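You operate a simulated robot arm through the tools that you are given. There is no shell and no other tool.

The job below is to be done with a simulated robot arm. You get a single attempt, and the scene is never put back.

TASK
Reset the post plate to mark five, slide the wide block against it.
Fine: loosen its thumb nut first, tighten it after; don't lift the block; the rest stays.

Only the result counts: the job must be done as asked and must still hold three seconds after the hand-in. Knocking over, shifting, dropping, spilling or breaking anything else fails it.

THE ROBOT
A 7-joint arm with a two-finger parallel gripper, fixed in place. Base frame: the origin is on the floor under the middle of its stand, x ahead of it, y to its left, z up. Readings come in m, degrees, newtons and seconds.
With the tool pointing down near the work surface it reaches from about 0.46 to 0.92 m from the base axis. Its first joint turns from -115.0 to 115.0 degrees. Payload 3.91 kg.
The TCP is the grasp point between the finger pads, 0.03 m short of the fingertips. In the tool frame z runs along the fingers and y along their closing line. Largest opening 0.11 m; finger width 0.02, thickness 0.01; the body of the gripper, 0.048 by 0.112 m, starts 0.055 m behind the TCP.
Orientation is that of the tool frame in the base frame, as a unit quaternion [x, y, z, w]. With the fingers straight down and closing along the base's y, the tool's x points along the base's -x, its y along +y and its z along -z.

THE INTERFACE
- The arm moves only by the tool arm_command. Its argument "plan" is a list of rows, each a list of 7 numbers: the opening, from 0 (shut) to 1 (fully open), then the shift along the tool's x, y, z in m, then the turn, a rotation vector about the tool's x, y, z in rad. In form: [[grip, dx, dy, dz, rx, ry, rz], ...]. A call has 1 to 20 rows; each row shifts and turns the commanded pose from where the row before left it, along the tool's axes as they then stand. Rows are played at 5 a second. More than 0.05 m and 8.6 degrees between two rows, or a gripper value outside its range, and nothing of the call is played. Where a pose cannot be reached the arm comes as near as it can. A force on the tool above 90 N (or 10 N above the force at the start of the call, whichever is more), or a blocked arm, ends the call early, and 0.2 s more pass. The fingers move at their own pace (about 0.153 m/s each) and stop on an object; they squeeze with about 44 N. The grip force told is the motor's: it shows also when the fingers shut on nothing. Time passes only in rows, and 0.2 s behind the last, so rows that do not move let the fingers close. The reply holds the time, the measured pose of the TCP, the force on the tool along the base axes, the opening and the grip force, in the units named above and with some noise, with the torque about the TCP (base axes, N m) and any sound that the robot's microphone picked up, and new pictures: "views" is both (left out), scene, wrist or none.
- Cameras (640 x 400 px; columns grow to the right, rows downward): "scene" is fixed at [0.0513, 0.5004, 1.447]; the picture's right is [-0.17, -0.99, 0.00], its down [-0.78, 0.13, -0.61] and it looks along [0.60, -0.10, -0.79] (base axes); focal length 289 px, centre (320, 200). "wrist" rides on the gripper at [0.072, 0.017, -0.103] in the tool frame; the picture's right is [-0.23, 0.97, 0.00], its down [-0.76, -0.18, -0.62] and it looks along [-0.61, -0.14, 0.78] (tool axes); focal length 222 px, centre (320, 200). There is no depth. A picture from a camera that has moved, and an enlarged one, comes with that camera's place and axes in the base frame and with its lens.
- move_column(by): slides the trunk up (or, below 0, down) by that many m; the arm rides with it, the base frame stays. It gives what a move gives, with no picture.
- zoom(camera, box): a new picture of the part [left, top, right, bottom] of that camera's present view, enlarged. No time passes.
- sign_off(): hands the job in; it is judged then, once.

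Nothing tells you positions but the pictures and the camera data. Unless the task says otherwise, let go and move clear before handing in.

The tools are called after "Call:" as name(argument=value, ...) on one line, values as JSON. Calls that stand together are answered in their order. arm_command: Moves the arm, as the interface text tells. Its arguments: {"type":"object","properties":{"plan":{"type":"array","items":{"type":"array","items":{"type":"number"}}},"views":{"type":"string","enum":["both","scene","wrist","none"]}},"required":["plan"]} The other tools are called the same way: move_column (by) moves the trunk up or down; zoom (camera, box) takes an enlarged picture of a part of a camera's view; sign_off () hands the job in.

At the start:

```text
t: 0.0
tcp_pos: [0.6421, -0.1781, 1.041]
tool_rot: [0.0, 1.0, -0.001, 0.0]
force: [0.3, -0.9, 0.9]
moment: [0.02, 0.0, 0.02]
grip_width: 0.1102
grip_force: 0.1
trunk travel left (down, up): [-0.675, 0.315]
```

scene: 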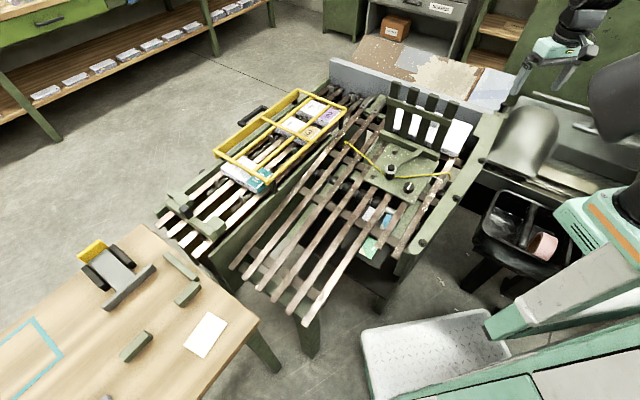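
wrist: 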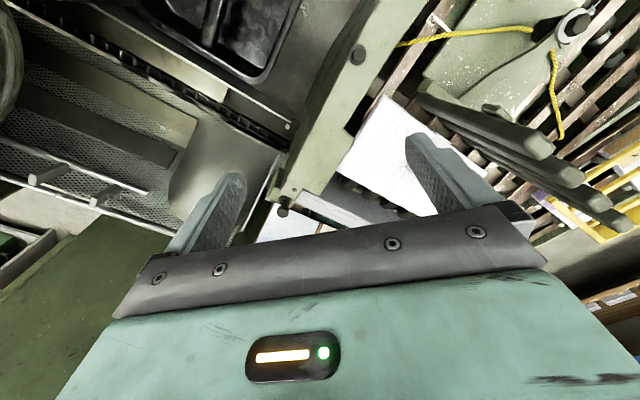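

I see a slatted work table with a plate that has posts, a knob and a yellow cord, a yellow crate, and a wooden table at the lower left. I'll enlarge parts of the view first to find the post plate, the scale marks, the thumb nut and the blocks.

Call:
zoom(camera="scene", box=[340, 70, 500, 220])

Call:
zoom(camera="scene", box=[0, 200, 260, 400])

Call:
zoom(camera="scene", box=[150, 80, 360, 260])

Call:
zoom(camera="wrist", box=[320, 0, 640, 200])

```text
2.67 times, centred on (420, 145) of scene
camera zoom: at [0.0513, 0.5004, 1.447], right [-0.17, -0.99, 0.0], down [-0.78, 0.13, -0.61], along [0.6, -0.1, -0.79], focal length 771 px, centre (53, 347)
```

zoom: 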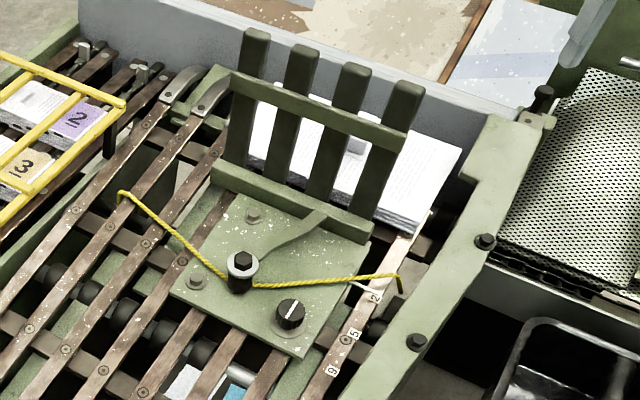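

```text
2.00 times, centred on (130, 300) of scene
camera zoom: at [0.0513, 0.5004, 1.447], right [-0.17, -0.99, 0.0], down [-0.78, 0.13, -0.61], along [0.6, -0.1, -0.79], focal length 578 px, centre (700, 0)
```

zoom: 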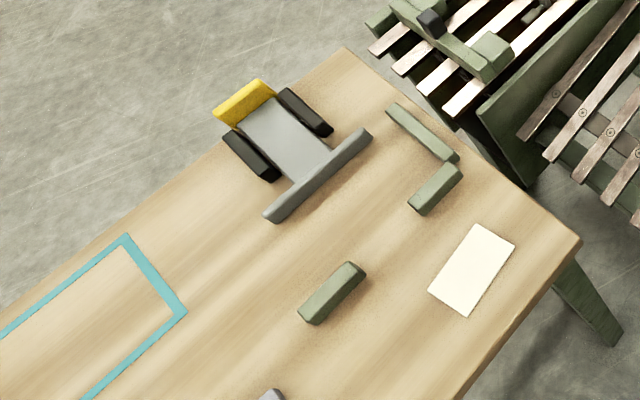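

```text
2.22 times, centred on (255, 170) of scene
camera zoom: at [0.0513, 0.5004, 1.447], right [-0.17, -0.99, 0.0], down [-0.78, 0.13, -0.61], along [0.6, -0.1, -0.79], focal length 642 px, centre (464, 267)
```

zoom: 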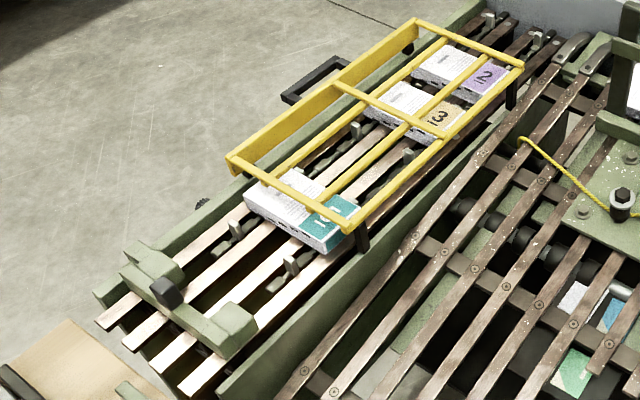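

```text
2.00 times, centred on (480, 100) of wrist
camera zoom: at [0.571, -0.1617, 1.1433], right [0.23, 0.97, 0.0], down [0.76, -0.18, 0.62], along [0.61, -0.14, -0.78], focal length 444 px, centre (0, 400)
```

zoom: 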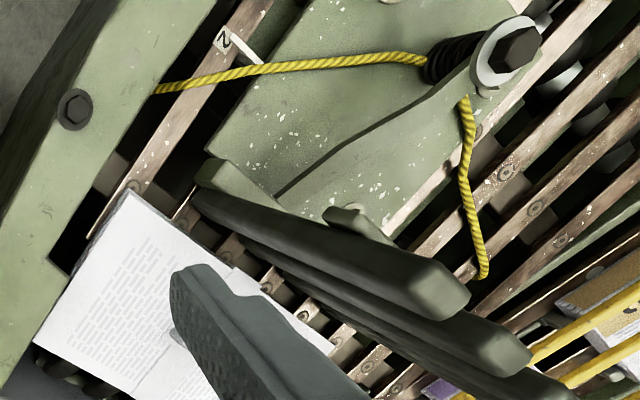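

The post plate on the slats carries four posts, a hex pivot with the yellow cord, and a black knob with a white mark. There's a slat scale with labels beside it and a white stack behind the posts. I'll look more closely at each of these.

Call:
zoom(camera="scene", box=[440, 160, 480, 220])

Call:
zoom(camera="scene", box=[380, 150, 480, 220])

Call:
zoom(camera="scene", box=[380, 80, 480, 150])

Call:
zoom(camera="scene", box=[340, 180, 440, 270])

Call:
zoom(camera="wrist", box=[400, 0, 560, 100])

Call:
zoom(camera="wrist", box=[240, 80, 480, 240])

```text
6.67 times, centred on (460, 190) of scene
camera zoom: at [0.0513, 0.5004, 1.447], right [-0.17, -0.99, 0.0], down [-0.78, 0.13, -0.61], along [0.6, -0.1, -0.79], focal length 1926 px, centre (-613, 267)
```

zoom: 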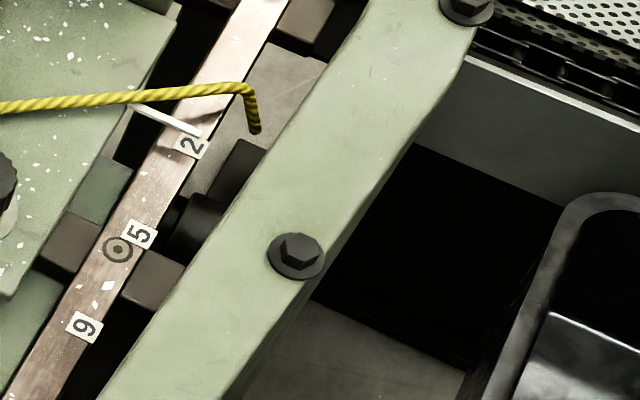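

```text
5.71 times, centred on (430, 185) of scene
camera zoom: at [0.0513, 0.5004, 1.447], right [-0.17, -0.99, 0.0], down [-0.78, 0.13, -0.61], along [0.6, -0.1, -0.79], focal length 1651 px, centre (-309, 286)
```

zoom: 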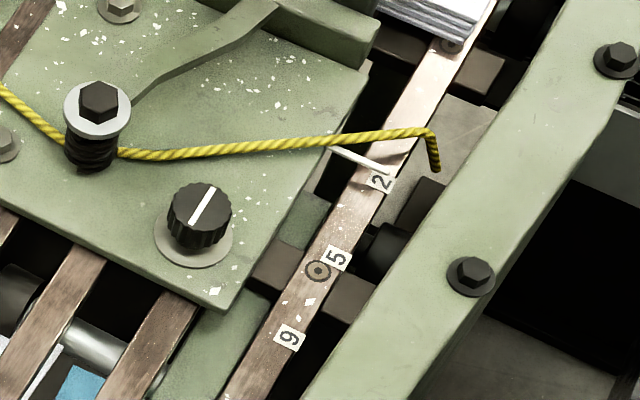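

```text
5.71 times, centred on (430, 115) of scene
camera zoom: at [0.0513, 0.5004, 1.447], right [-0.17, -0.99, 0.0], down [-0.78, 0.13, -0.61], along [0.6, -0.1, -0.79], focal length 1651 px, centre (-309, 686)
```

zoom: 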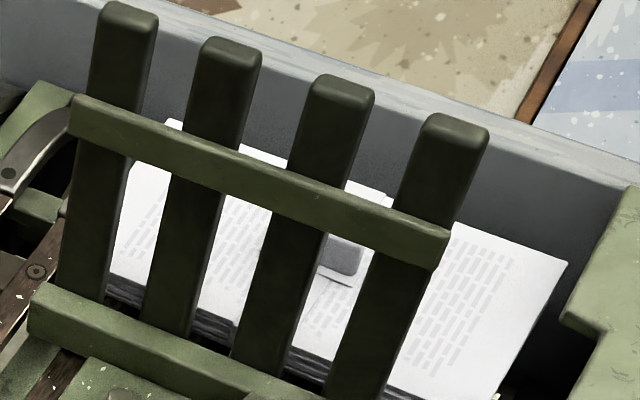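

```text
4.44 times, centred on (390, 225) of scene
camera zoom: at [0.0513, 0.5004, 1.447], right [-0.17, -0.99, 0.0], down [-0.78, 0.13, -0.61], along [0.6, -0.1, -0.79], focal length 1284 px, centre (9, 89)
```

zoom: 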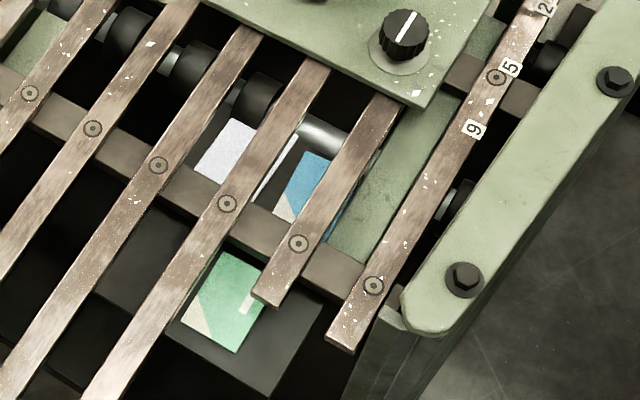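

```text
4.00 times, centred on (480, 50) of wrist
camera zoom: at [0.571, -0.1617, 1.1433], right [0.23, 0.97, 0.0], down [0.76, -0.18, 0.62], along [0.61, -0.14, -0.78], focal length 888 px, centre (-320, 800)
```

zoom: 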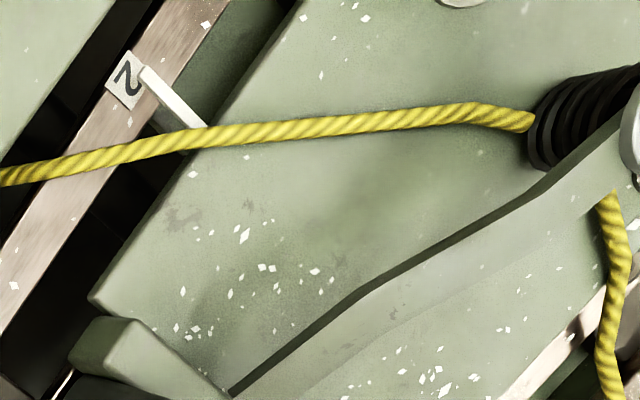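

```text
2.50 times, centred on (360, 160) of wrist
camera zoom: at [0.571, -0.1617, 1.1433], right [0.23, 0.97, 0.0], down [0.76, -0.18, 0.62], along [0.61, -0.14, -0.78], focal length 555 px, centre (220, 300)
```

zoom: 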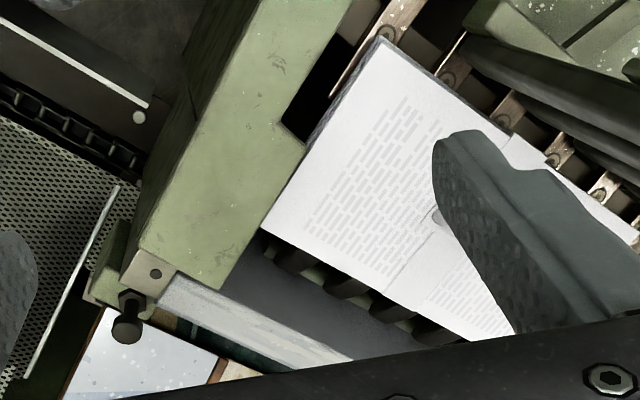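

The posted plate's pointer sits at label 2, with labels 5 and 9 nearer the robot along the slat (about z 0.724). The white stack behind the posts looks like the wide block. I'll move the hand up and sideways to see the block and plate without obstruction.

Call:
arm_command(plan=[[1, -0.014, 0.04, -0.016, 0, 0, 0], [1, -0.014, 0.04, -0.016, 0, 0, 0], [1, -0.014, 0.04, -0.016, 0, 0, 0], [1, -0.014, 0.04, -0.016, 0, 0, 0], [1, -0.014, 0.04, -0.016, 0, 0, 0], [1, 0, 0, 0, 0, 0, 0]], views="both")

```text
t: 1.4
tcp_pos: [0.7133, 0.0231, 1.1212]
tool_rot: [0.0, 1.0, 0.001, 0.0]
force: [0.2, 0.2, -0.5]
moment: [0.01, -0.01, 0.0]
grip_width: 0.1099
grip_force: 0.0
trunk travel left (down, up): [-0.675, 0.315]
camera wrist: at [0.6413, 0.0395, 1.2242], right [0.23, 0.97, 0.0], down [0.76, -0.18, 0.62], along [0.61, -0.14, -0.78], focal length 222 px, centre (320, 200)
```

scene: 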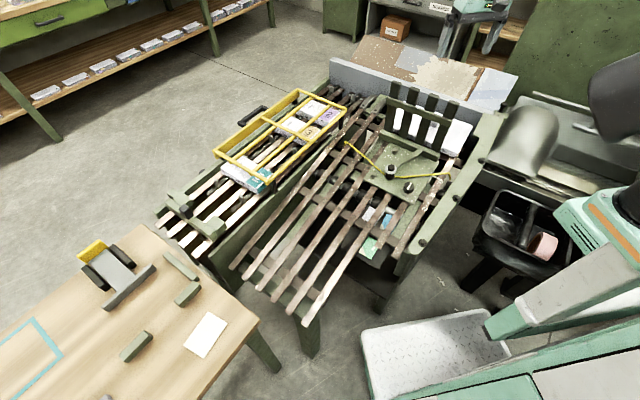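
wrist: 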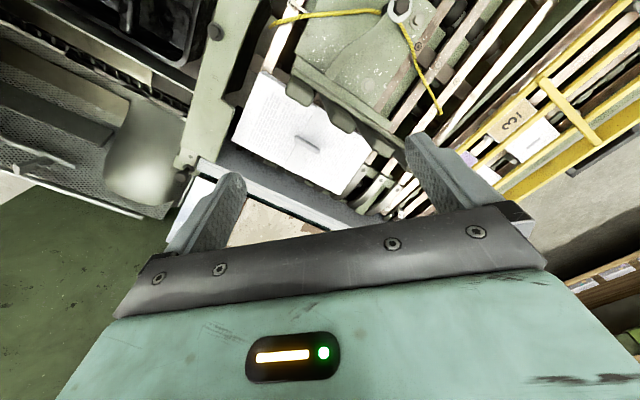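

Call:
zoom(camera="wrist", box=[220, 60, 400, 210])

Call:
zoom(camera="wrist", box=[240, 0, 440, 125])

Call:
zoom(camera="wrist", box=[400, 0, 640, 180])

```text
2.67 times, centred on (310, 135) of wrist
camera zoom: at [0.6413, 0.0395, 1.2242], right [0.23, 0.97, 0.0], down [0.76, -0.18, 0.62], along [0.61, -0.14, -0.78], focal length 592 px, centre (347, 373)
```

zoom: 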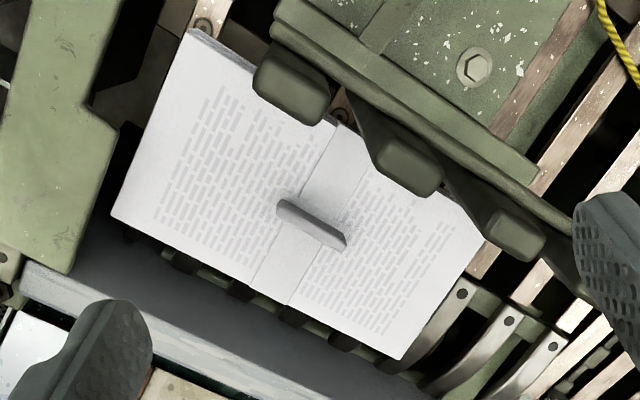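

```text
3.20 times, centred on (340, 62) of wrist
camera zoom: at [0.6413, 0.0395, 1.2242], right [0.23, 0.97, 0.0], down [0.76, -0.18, 0.62], along [0.61, -0.14, -0.78], focal length 711 px, centre (256, 640)
```

zoom: 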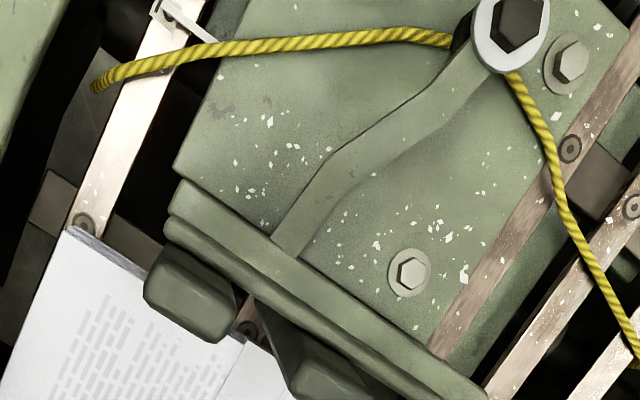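

```text
2.22 times, centred on (520, 90) of wrist
camera zoom: at [0.6413, 0.0395, 1.2242], right [0.23, 0.97, 0.0], down [0.76, -0.18, 0.62], along [0.61, -0.14, -0.78], focal length 494 px, centre (-124, 444)
```

zoom: 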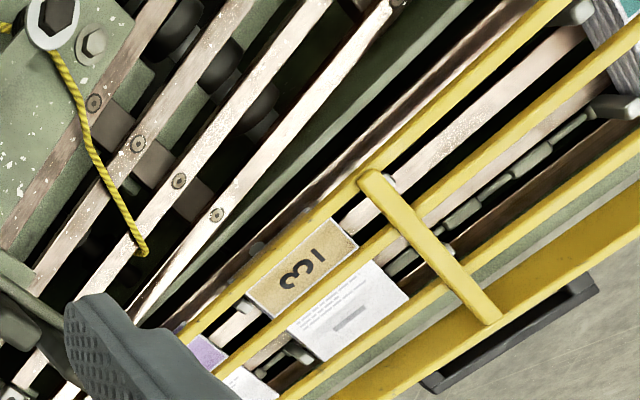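

The wide block is the banded paper stack, about 0.295 × 0.162 m at 45°. It has a small grey fin on top near (0.832, -0.032) that I can use to slide it. Next I'll look down at the marks, the pointer and the ribbed knob.

Call:
arm_command(plan=[[1, 0.04, 0.0124, 0, 0, 0, 0], [1, 0.04, 0.0124, 0, 0, 0, 0], [1, 0.04, 0.0124, 0, 0, 0, 0], [1, 0.04, 0.0124, 0, 0, 0, 0], [1, 0.04, 0.0124, 0, 0, 0, 0], [1, 0, 0, 0.0335, 0, 0, 0], [1, 0, 0, 0.0335, 0, 0, 0], [1, 0, 0, 0.0335, 0, 0, 0], [1, 0, 0, 0.0335, 0, 0, 0], [1, 0, 0, 0, 0, 0, 0]], views="both")

```text
t: 3.6
tcp_pos: [0.5129, 0.0861, 0.9861]
tool_rot: [0.0, 1.0, -0.001, 0.0]
force: [-0.6, 0.4, 0.5]
moment: [0.0, 0.01, 0.02]
grip_width: 0.1098
grip_force: 0.1
trunk travel left (down, up): [-0.675, 0.315]
camera wrist: at [0.4416, 0.1014, 1.0885], right [0.23, 0.97, 0.0], down [0.76, -0.18, 0.62], along [0.61, -0.14, -0.78], focal length 222 px, centre (320, 200)
```

scene: 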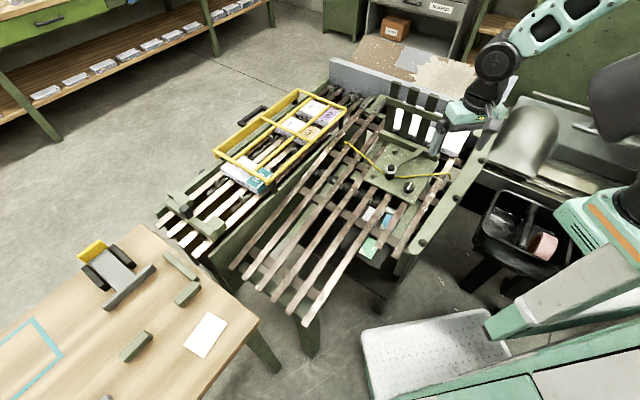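
wrist: 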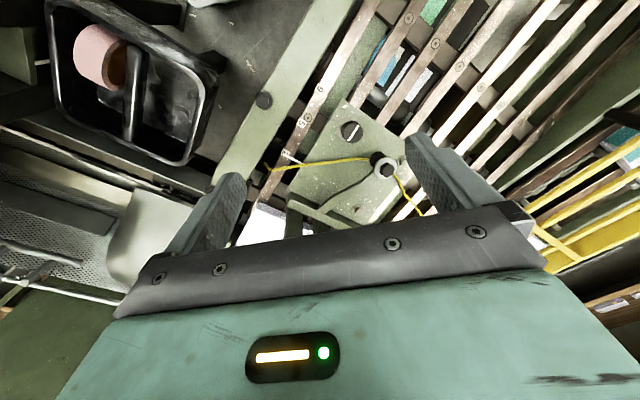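

Call:
zoom(camera="wrist", box=[260, 80, 420, 180])

Call:
zoom(camera="wrist", box=[270, 80, 334, 180])

Call:
zoom(camera="wrist", box=[330, 110, 410, 190])

```text
4.00 times, centred on (340, 130) of wrist
camera zoom: at [0.4416, 0.1014, 1.0885], right [0.23, 0.97, 0.0], down [0.76, -0.18, 0.62], along [0.61, -0.14, -0.78], focal length 888 px, centre (240, 480)
```

zoom: 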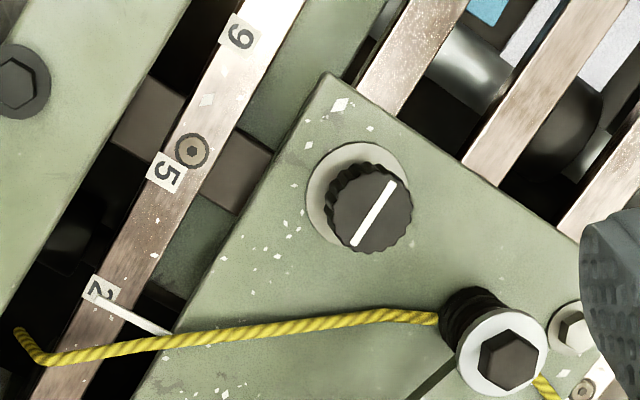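

```text
4.00 times, centred on (302, 130) of wrist
camera zoom: at [0.4416, 0.1014, 1.0885], right [0.23, 0.97, 0.0], down [0.76, -0.18, 0.62], along [0.61, -0.14, -0.78], focal length 888 px, centre (392, 480)
```

zoom: 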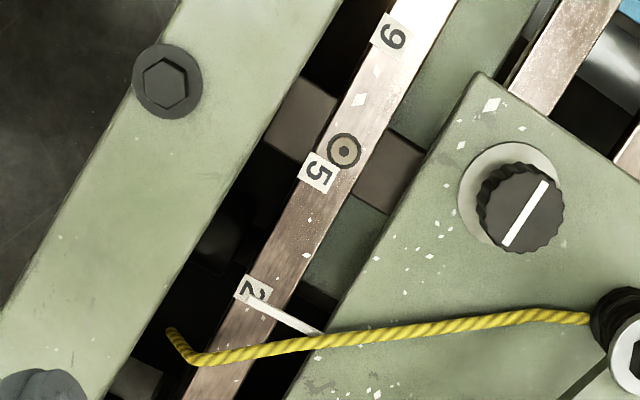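

```text
5.00 times, centred on (370, 150) of wrist
camera zoom: at [0.4416, 0.1014, 1.0885], right [0.23, 0.97, 0.0], down [0.76, -0.18, 0.62], along [0.61, -0.14, -0.78], focal length 1111 px, centre (70, 450)
```

zoom: 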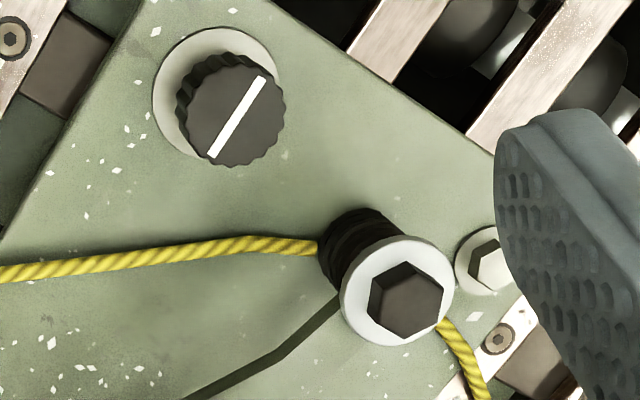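

The table slopes down toward the robot by about 10°: the marks triangulate to z 0.724 at 2, 0.715 at 5 and 0.70 at 9, spaced 0.060 m. The ribbed knob on its washer at about (0.589, 0.118, 0.719) is the thumb nut. I'll hover over it with the tool tilted square to the plate.

Call:
arm_command(plan=[[0.65, -0.0147, 0.0122, 0.0323, 0, 0, 0], [0.65, -0.0147, 0.0122, 0.0323, 0, 0, 0], [0.65, -0.0147, 0.0122, 0.0323, 0, 0, 0], [0.65, -0.0147, 0.0122, 0.0323, 0, 0, 0], [0.65, 0, 0, 0, 0.0617, -0.0617, 0], [0.65, 0, 0, 0, 0.0617, -0.0617, 0], [0.65, 0, 0, 0, 0, 0, 0]], views="both")

```text
t: 5.2
tcp_pos: [0.5722, 0.1318, 0.8575]
tool_rot: [0.001, 0.996, -0.061, 0.062]
force: [-0.2, -1.1, 0.2]
moment: [-0.01, -0.03, -0.02]
grip_width: 0.0714
grip_force: 0.1
trunk travel left (down, up): [-0.675, 0.315]
camera wrist: at [0.4885, 0.1611, 0.9476], right [0.23, 0.97, -0.09], down [0.68, -0.09, 0.73], along [0.7, -0.23, -0.68], focal length 222 px, centre (320, 200)
```

scene: 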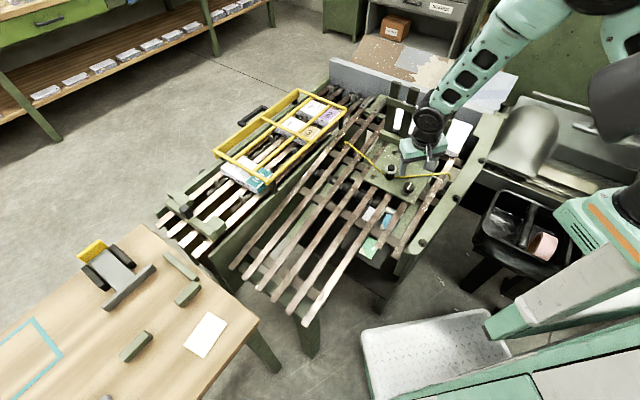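
wrist: 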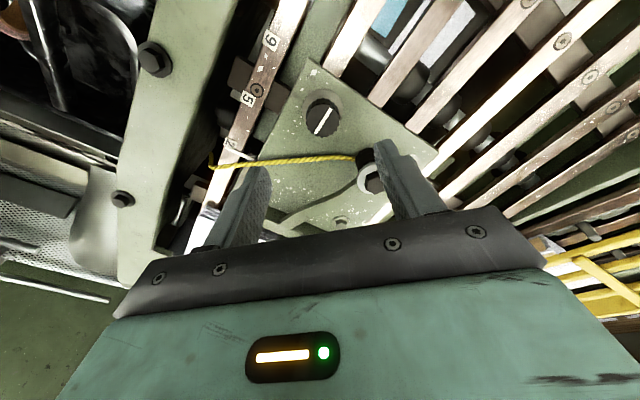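

Call:
zoom(camera="wrist", box=[220, 40, 420, 240])

Call:
zoom(camera="scene", box=[370, 130, 470, 220])

```text
2.00 times, centred on (320, 140) of wrist
camera zoom: at [0.4885, 0.1611, 0.9476], right [0.23, 0.97, -0.09], down [0.68, -0.09, 0.73], along [0.7, -0.23, -0.68], focal length 444 px, centre (320, 320)
```

zoom: 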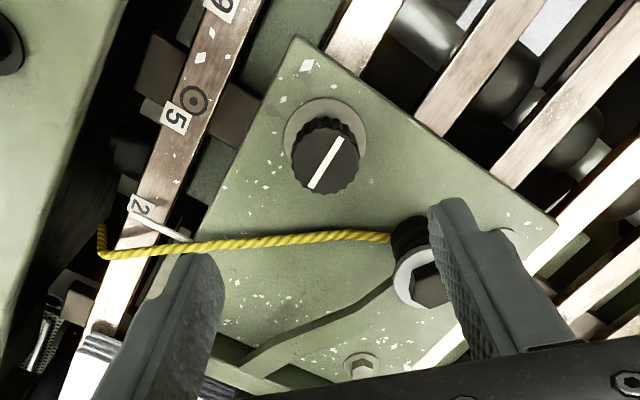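

```text
4.44 times, centred on (420, 175) of scene
camera zoom: at [0.0513, 0.5004, 1.447], right [-0.17, -0.99, 0.0], down [-0.78, 0.13, -0.61], along [0.6, -0.1, -0.79], focal length 1284 px, centre (-124, 311)
```

zoom: 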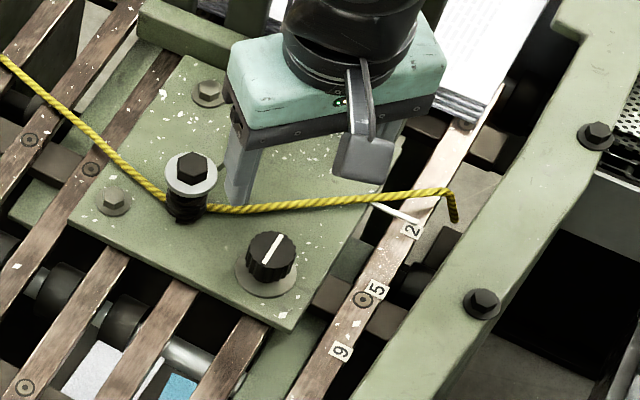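

The knob lies on the axis I estimated: washer at (0.589, 0.118, 0.719), knob top at (0.5865, 0.121, 0.746). I'll turn the wrist +90° while still hovering, so there's a full 180° stroke for loosening that keeps the camera away from the posts, and check that it can be reached.

Call:
arm_command(plan=[[0.5, 0, 0, 0, 0, 0, 0.1428], [0.5, 0, 0, 0, 0, 0, 0.1428], [0.5, 0, 0, 0, 0, 0, 0.1428], [0.5, 0, 0, 0, 0, 0, 0.1428], [0.5, 0, 0, 0, 0, 0, 0.1428], [0.5, 0, 0, 0, 0, 0, 0.1428], [0.5, 0, 0, 0, 0, 0, 0.1428], [0.5, 0, 0, 0, 0, 0, 0.1428], [0.5, 0, 0, 0, 0, 0, 0.1428], [0.5, 0, 0, 0, 0, 0, 0.1428], [0.5, 0, 0, 0, 0, 0, 0.1428], [0.5, 0, 0, 0, 0, 0, 0]], views="wrist")

```text
t: 7.8
tcp_pos: [0.5713, 0.1337, 0.8569]
tool_rot: [0.704, 0.704, -0.001, 0.087]
force: [0.1, 0.1, 0.0]
moment: [0.01, -0.01, 0.01]
grip_width: 0.0551
grip_force: 0.2
trunk travel left (down, up): [-0.675, 0.315]
camera wrist: at [0.5771, 0.2175, 0.9517], right [0.96, -0.22, 0.15], down [-0.26, -0.68, 0.69], along [-0.05, -0.7, -0.71], focal length 222 px, centre (320, 200)
```

wrist: 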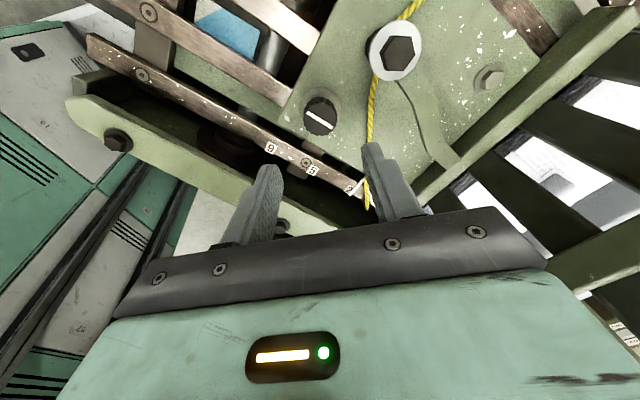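

The +90° wrist turn was reached. Now I'll descend along the knob's axis with a small opening that clears the cord, stopping with the fingertips about 5 mm above the washer.

Call:
arm_command(plan=[[0.5, 0.0005, 0, 0.025, 0, 0, 0], [0.5, 0.0005, 0, 0.025, 0, 0, 0], [0.5, 0.0005, 0, 0.025, 0, 0, 0], [0.5, 0, 0, 0.02, 0, 0, 0], [0.5, 0, 0, 0.01, 0, 0, 0], [0.5, 0, 0, 0, 0, 0, 0]], views="both")

Call:
zoom(camera="scene", box=[370, 130, 470, 220])

Call:
zoom(camera="wrist", box=[220, 60, 460, 240])

```text
t: 9.2
tcp_pos: [0.5838, 0.1211, 0.7531]
tool_rot: [0.704, 0.705, -0.001, 0.087]
force: [-0.1, 0.8, -0.1]
moment: [0.01, 0.0, 0.01]
grip_width: 0.0548
grip_force: 0.1
trunk travel left (down, up): [-0.675, 0.315]
camera wrist: at [0.59, 0.2058, 0.8479], right [0.96, -0.22, 0.15], down [-0.26, -0.68, 0.69], along [-0.05, -0.7, -0.71], focal length 222 px, centre (320, 200)
```

scene: 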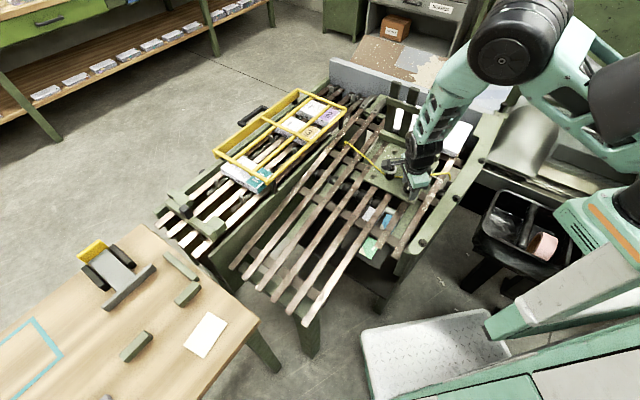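
wrist: 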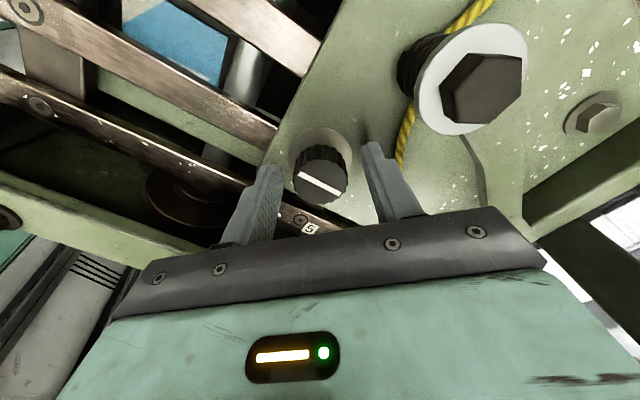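

```text
4.44 times, centred on (420, 175) of scene
camera zoom: at [0.0513, 0.5004, 1.447], right [-0.17, -0.99, 0.0], down [-0.78, 0.13, -0.61], along [0.6, -0.1, -0.79], focal length 1284 px, centre (-124, 311)
```

zoom: 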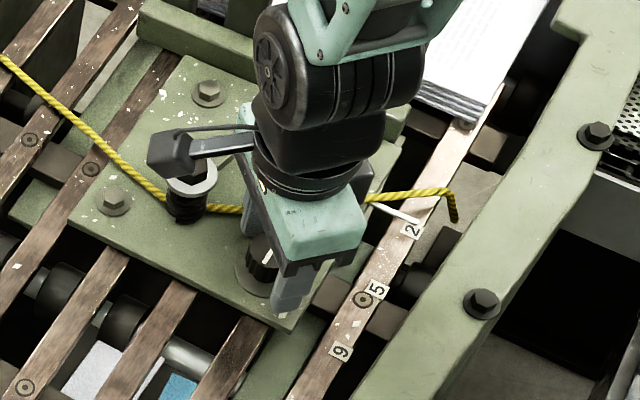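

```text
2.22 times, centred on (340, 150) of wrist
camera zoom: at [0.59, 0.2058, 0.8479], right [0.96, -0.22, 0.15], down [-0.26, -0.68, 0.69], along [-0.05, -0.7, -0.71], focal length 494 px, centre (276, 311)
```

zoom: 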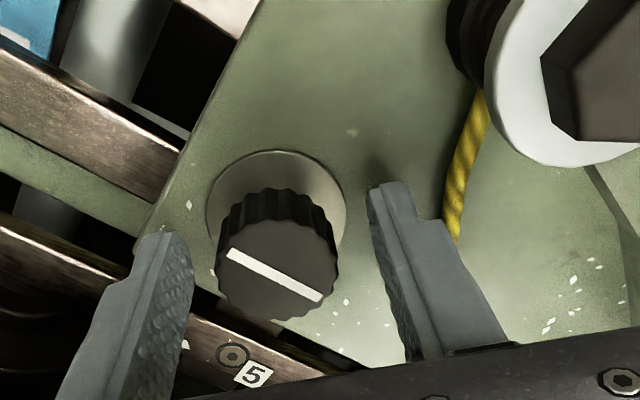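

The fingers straddle the knob and clear the cord and pivot. I'll nudge in by 2 mm and close on the knob, then check the grip before turning.

Call:
arm_command(plan=[[0.5, 0.002, 0, 0.002, 0, 0, 0], [0, 0, 0, 0, 0, 0, 0], [0, 0, 0, 0, 0, 0, 0], [0, 0, 0, 0, 0, 0, 0]], views="wrist")

Call:
zoom(camera="wrist", box=[220, 60, 460, 240])

```text
t: 10.2
tcp_pos: [0.5851, 0.1229, 0.7516]
tool_rot: [0.704, 0.705, -0.001, 0.087]
force: [1.7, 2.8, -2.6]
moment: [0.02, -0.23, 0.23]
grip_width: 0.034
grip_force: 45.0
trunk travel left (down, up): [-0.675, 0.315]
camera wrist: at [0.5904, 0.2078, 0.8457], right [0.96, -0.22, 0.15], down [-0.26, -0.68, 0.69], along [-0.05, -0.7, -0.71], focal length 222 px, centre (320, 200)
```

wrist: 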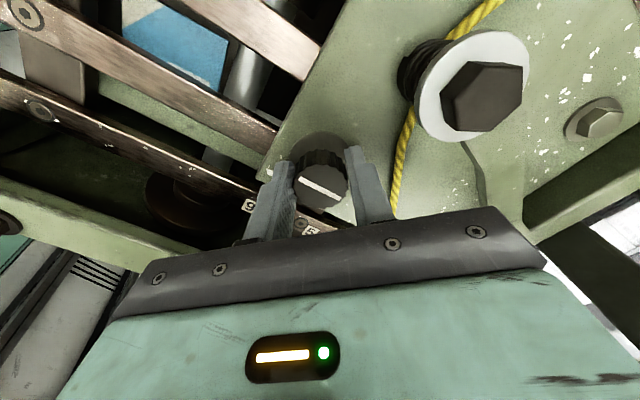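

```text
2.22 times, centred on (340, 150) of wrist
camera zoom: at [0.5904, 0.2078, 0.8457], right [0.96, -0.22, 0.15], down [-0.26, -0.68, 0.69], along [-0.05, -0.7, -0.71], focal length 494 px, centre (276, 311)
```

zoom: 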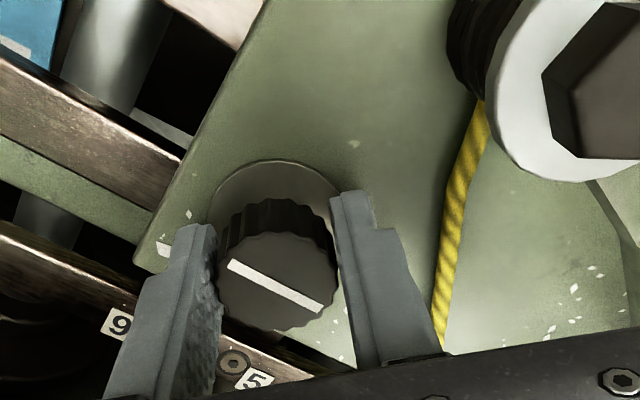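

The knob is gripped, 34 mm wide with low side forces. Now I'll start turning it counter-clockwise (negative about the tool's z) and watch the torque.

Call:
arm_command(plan=[[0, 0, 0, 0, 0, 0, -0.1], [0, 0, 0, 0, 0, 0, -0.1], [0, 0, 0, 0, 0, 0, -0.1]], views="wrist")

Call:
zoom(camera="wrist", box=[220, 60, 460, 240])

```text
t: 11.0
tcp_pos: [0.5843, 0.1242, 0.7503]
tool_rot: [0.591, 0.802, -0.013, 0.086]
force: [-0.5, 2.7, -5.5]
moment: [0.41, 0.09, 0.04]
grip_width: 0.0335
grip_force: 45.2
trunk travel left (down, up): [-0.675, 0.315]
camera wrist: at [0.568, 0.2093, 0.8427], right [0.99, 0.08, 0.11], down [-0.03, -0.7, 0.72], along [0.14, -0.71, -0.69], focal length 222 px, centre (320, 200)
```

wrist: 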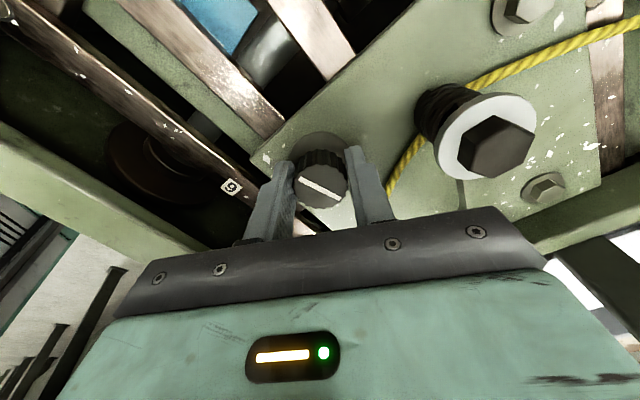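

```text
2.22 times, centred on (340, 150) of wrist
camera zoom: at [0.568, 0.2093, 0.8427], right [0.99, 0.08, 0.11], down [-0.03, -0.7, 0.72], along [0.14, -0.71, -0.69], focal length 494 px, centre (276, 311)
```

zoom: 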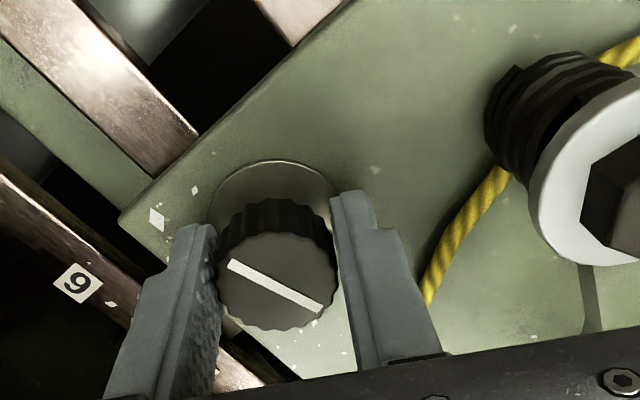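

The nut turns with the fingers, since the white line stays put relative to the gripper, and the torque is low. I'll keep loosening.

Call:
arm_command(plan=[[0, 0, 0, 0, 0, 0, -0.127], [0, 0, 0, 0, 0, 0, -0.127], [0, 0, 0, 0, 0, 0, -0.127], [0, 0, 0, 0, 0, 0, -0.127], [0, 0, 0, 0, 0, 0, -0.127], [0, 0, 0, 0, 0, 0, -0.127], [0, 0, 0, 0, 0, 0, -0.127], [0, 0, 0, 0, 0, 0, -0.127], [0, 0, 0, 0, 0, 0, -0.127], [0, 0, 0, 0, 0, 0, -0.127]], views="wrist")

Call:
zoom(camera="wrist", box=[220, 60, 460, 240])

```text
t: 13.2
tcp_pos: [0.584, 0.1214, 0.7505]
tool_rot: [-0.001, 0.996, -0.062, 0.061]
force: [-8.1, -6.0, -4.2]
moment: [-0.08, -0.51, 0.04]
grip_width: 0.0337
grip_force: 45.2
trunk travel left (down, up): [-0.675, 0.315]
camera wrist: at [0.5005, 0.1506, 0.8417], right [0.23, 0.97, -0.09], down [0.68, -0.09, 0.73], along [0.7, -0.23, -0.68], focal length 222 px, centre (320, 200)
```

wrist: 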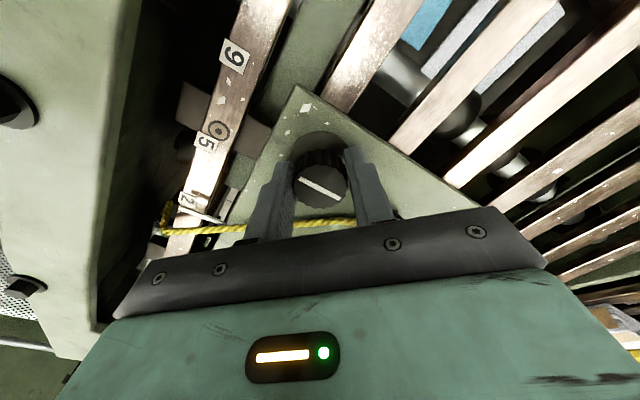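

```text
2.22 times, centred on (340, 150) of wrist
camera zoom: at [0.5005, 0.1506, 0.8417], right [0.23, 0.97, -0.09], down [0.68, -0.09, 0.73], along [0.7, -0.23, -0.68], focal length 494 px, centre (276, 311)
```

zoom: 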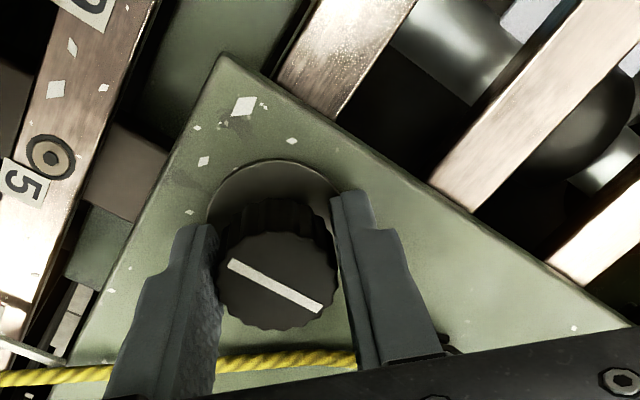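

It's turned 90° so far, with a modest side force from a slight off-centre grip. I'll ease the hand by about a millimetre and go on to 180° in total.

Call:
arm_command(plan=[[0, 0.0015, -0.001, 0, 0, 0, -0.1], [0, 0, 0, 0, 0, 0, -0.134], [0, 0, 0, 0, 0, 0, -0.134], [0, 0, 0, 0, 0, 0, -0.134], [0, 0, 0, 0, 0, 0, -0.134], [0, 0, 0, 0, 0, 0, -0.134], [0, 0, 0, 0, 0, 0, -0.134], [0, 0, 0, 0, 0, 0, -0.134], [0, 0, 0, 0, 0, 0, -0.134], [0, 0, 0, 0, 0, 0, -0.134], [0, 0, 0, 0, 0, 0, -0.134], [0, 0, 0, 0, 0, 0, -0.134]], views="both")

Call:
zoom(camera="wrist", box=[220, 60, 460, 240])

Call:
zoom(camera="scene", box=[370, 130, 470, 220])

```text
t: 15.8
tcp_pos: [0.5818, 0.1214, 0.7518]
tool_rot: [0.707, -0.702, 0.087, 0.0]
force: [-0.9, -0.6, -0.7]
moment: [0.08, -0.13, -0.76]
grip_width: 0.0337
grip_force: 44.7
trunk travel left (down, up): [-0.675, 0.315]
camera wrist: at [0.5544, 0.0622, 0.8597], right [-0.97, 0.21, -0.15], down [0.1, 0.83, 0.54], along [0.24, 0.51, -0.83], focal length 222 px, centre (320, 200)
```

scene: 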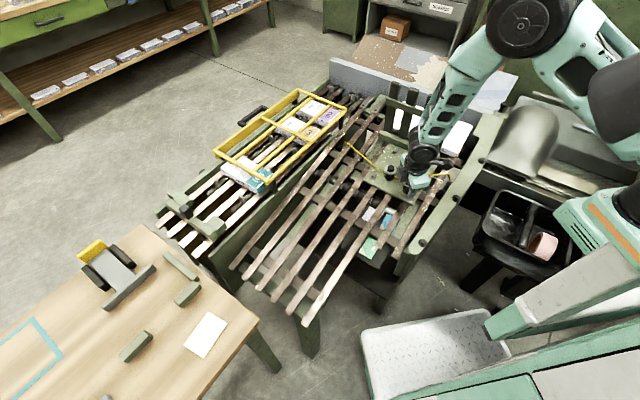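
wrist: 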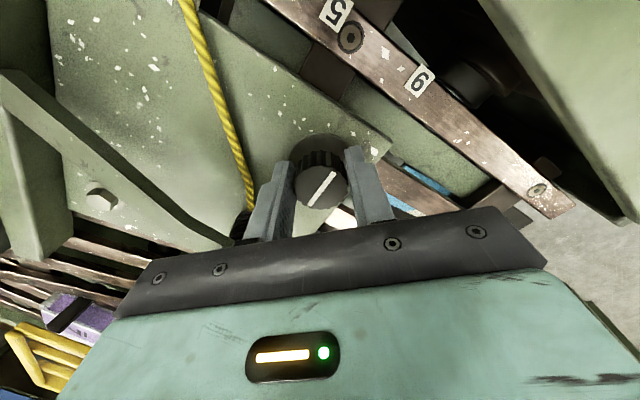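

```text
2.22 times, centred on (340, 150) of wrist
camera zoom: at [0.5544, 0.0622, 0.8597], right [-0.97, 0.21, -0.15], down [0.1, 0.83, 0.54], along [0.24, 0.51, -0.83], focal length 494 px, centre (276, 311)
```

zoom: 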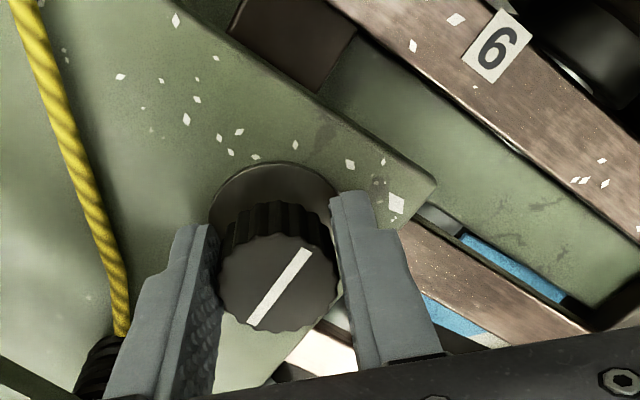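

```text
4.44 times, centred on (420, 175) of scene
camera zoom: at [0.0513, 0.5004, 1.447], right [-0.17, -0.99, 0.0], down [-0.78, 0.13, -0.61], along [0.6, -0.1, -0.79], focal length 1284 px, centre (-124, 311)
```

zoom: 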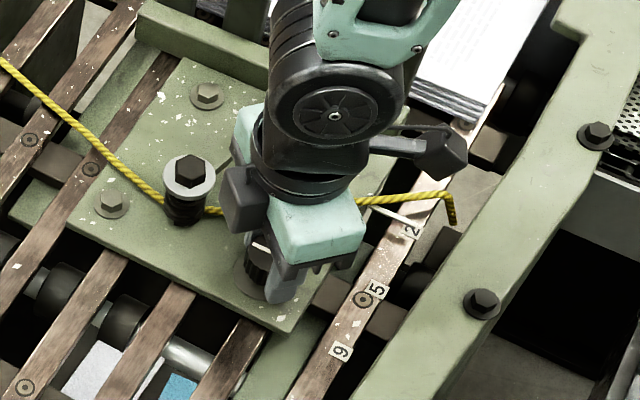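

The white line has now shifted relative to the fingers, so the nut stopped turning after about 90° and the fingers slipped on it. It's at its loose stop. I'll back off the residual torque slightly, then drag the plate 2 cm down-slope by the knob as a test.

Call:
arm_command(plan=[[0, 0, 0, 0, 0, 0, 0.04], [0, -0.0036, 0.0035, 0, 0, 0, 0], [0, -0.0036, 0.0035, 0, 0, 0, 0], [0, -0.0036, 0.0035, 0, 0, 0, 0], [0, -0.0036, 0.0035, 0, 0, 0, 0], [0, 0, 0, 0, 0, 0, 0]], views="both")

Call:
zoom(camera="wrist", box=[220, 60, 460, 240])

Call:
zoom(camera="scene", box=[370, 130, 470, 220])

```text
t: 17.2
tcp_pos: [0.5694, 0.1363, 0.7482]
tool_rot: [-0.692, 0.717, -0.088, 0.0]
force: [-5.3, -6.7, -1.6]
moment: [0.14, 0.08, 0.02]
grip_width: 0.0337
grip_force: 44.3
trunk travel left (down, up): [-0.675, 0.315]
camera wrist: at [0.5374, 0.077, 0.8558], right [-0.96, 0.25, -0.15], down [0.13, 0.83, 0.54], along [0.26, 0.5, -0.82], focal length 222 px, centre (320, 200)
```

scene: 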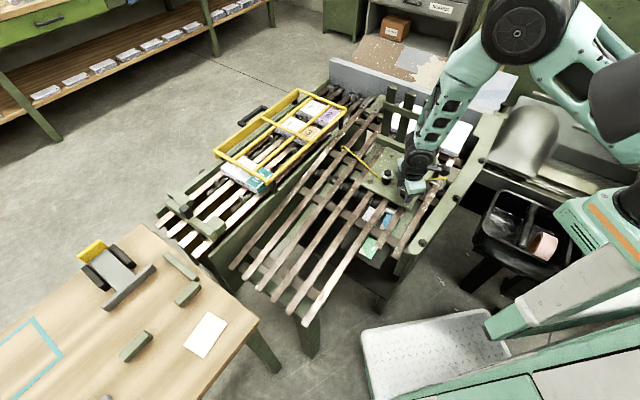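
wrist: 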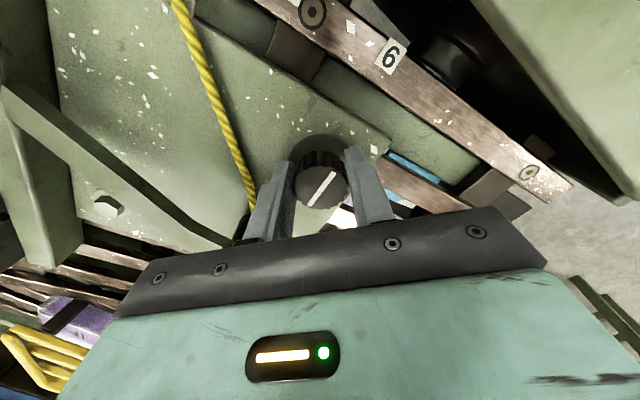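

```text
2.22 times, centred on (340, 150) of wrist
camera zoom: at [0.5374, 0.077, 0.8558], right [-0.96, 0.25, -0.15], down [0.13, 0.83, 0.54], along [0.26, 0.5, -0.82], focal length 494 px, centre (276, 311)
```

zoom: 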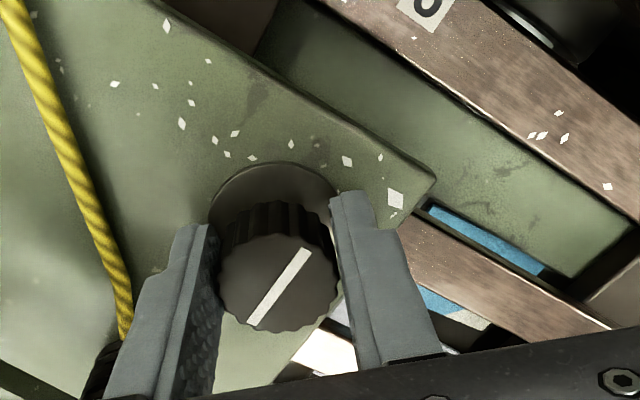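

```text
4.44 times, centred on (420, 175) of scene
camera zoom: at [0.0513, 0.5004, 1.447], right [-0.17, -0.99, 0.0], down [-0.78, 0.13, -0.61], along [0.6, -0.1, -0.79], focal length 1284 px, centre (-124, 311)
```

zoom: 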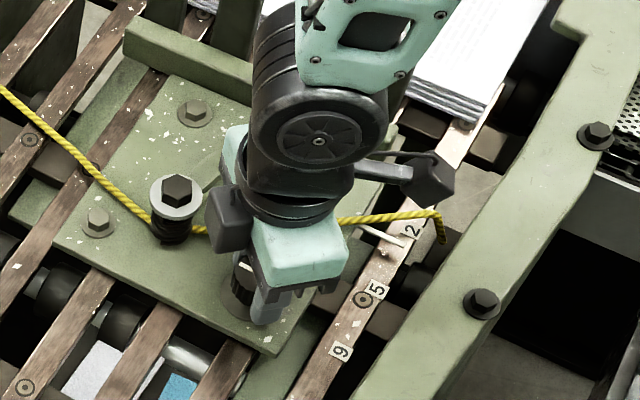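

The plate slides easily with the knob, moving about 19.7 mm, and the cord rides along. I'll continue most of the remaining distance and then check the pointer.

Call:
arm_command(plan=[[0, -0.0048, 0.0051, 0, 0, 0, 0], [0, -0.0048, 0.0051, 0, 0, 0, 0], [0, -0.0048, 0.0051, 0, 0, 0, 0], [0, -0.0048, 0.0051, 0, 0, 0, 0], [0, -0.0048, 0.0051, 0, 0, 0, 0], [0, 0, 0, 0, 0, 0, 0], [0, 0, 0, 0, 0, 0, 0]], views="both")

Call:
zoom(camera="scene", box=[415, 165, 455, 225])

Call:
zoom(camera="wrist", box=[200, 0, 440, 150])

```text
t: 18.8
tcp_pos: [0.5451, 0.161, 0.7421]
tool_rot: [-0.692, 0.717, -0.088, 0.0]
force: [-13.3, -12.0, -1.3]
moment: [-0.58, 0.09, -0.05]
grip_width: 0.0338
grip_force: 44.9
trunk travel left (down, up): [-0.675, 0.315]
camera wrist: at [0.5129, 0.1016, 0.8497], right [-0.96, 0.25, -0.15], down [0.13, 0.83, 0.54], along [0.26, 0.5, -0.83], focal length 222 px, centre (320, 200)
```

scene: 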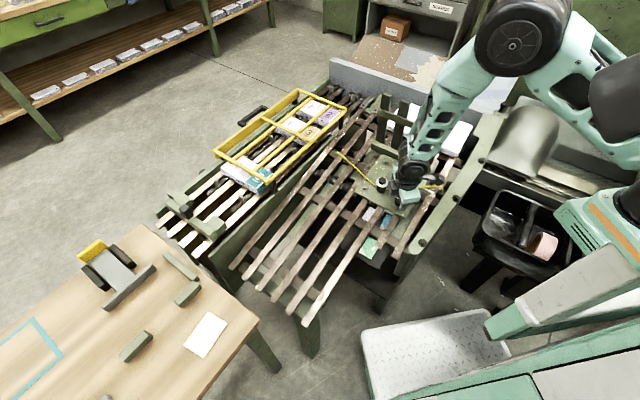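
wrist: 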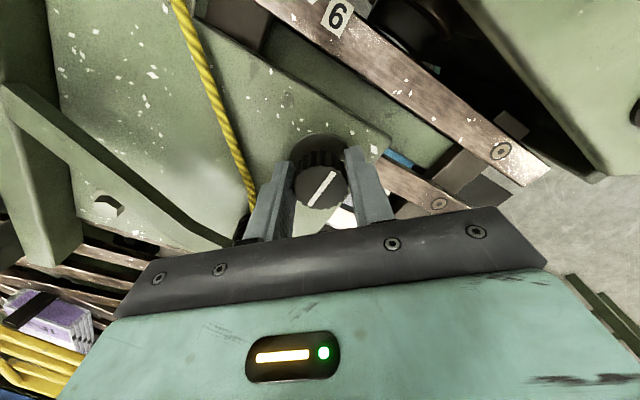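

```text
6.67 times, centred on (435, 195) of scene
camera zoom: at [0.0513, 0.5004, 1.447], right [-0.17, -0.99, 0.0], down [-0.78, 0.13, -0.61], along [0.6, -0.1, -0.79], focal length 1926 px, centre (-447, 233)
```

zoom: 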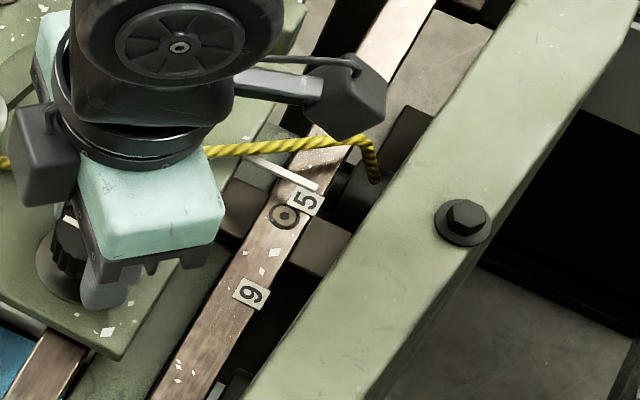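

```text
2.67 times, centred on (320, 75) of wrist
camera zoom: at [0.5129, 0.1016, 0.8497], right [-0.96, 0.25, -0.15], down [0.13, 0.83, 0.54], along [0.26, 0.5, -0.83], focal length 592 px, centre (320, 533)
```

zoom: 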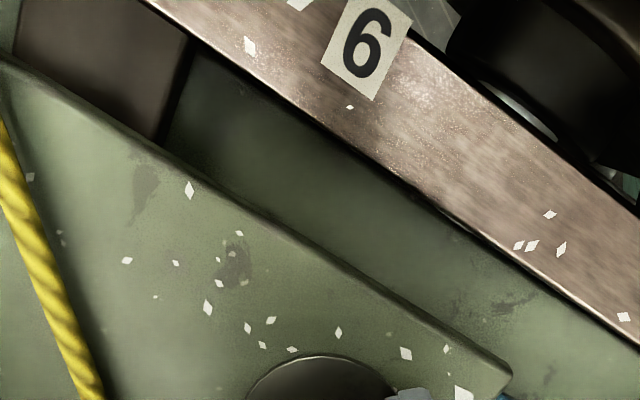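

The pointer is almost at label 5; the TCP shows about 55 mm of travel plus some sideways drift. I'll enlarge the pointer and label to measure what remains.

Call:
zoom(camera="scene", box=[418, 183, 450, 203])

```text
16.00 times, centred on (434, 193) of scene
camera zoom: at [0.0513, 0.5004, 1.447], right [-0.17, -0.99, 0.0], down [-0.78, 0.13, -0.61], along [0.6, -0.1, -0.79], focal length 4624 px, centre (-1504, 312)
```

zoom: 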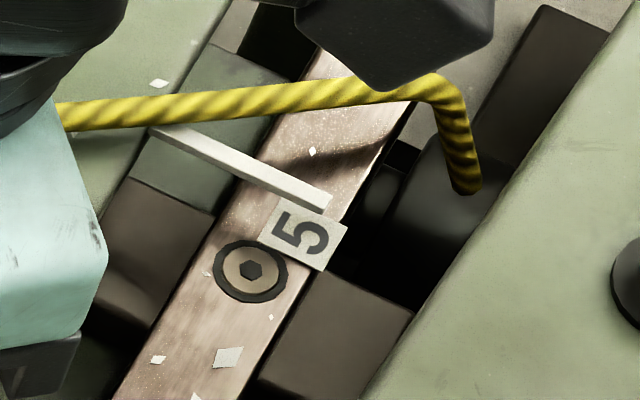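

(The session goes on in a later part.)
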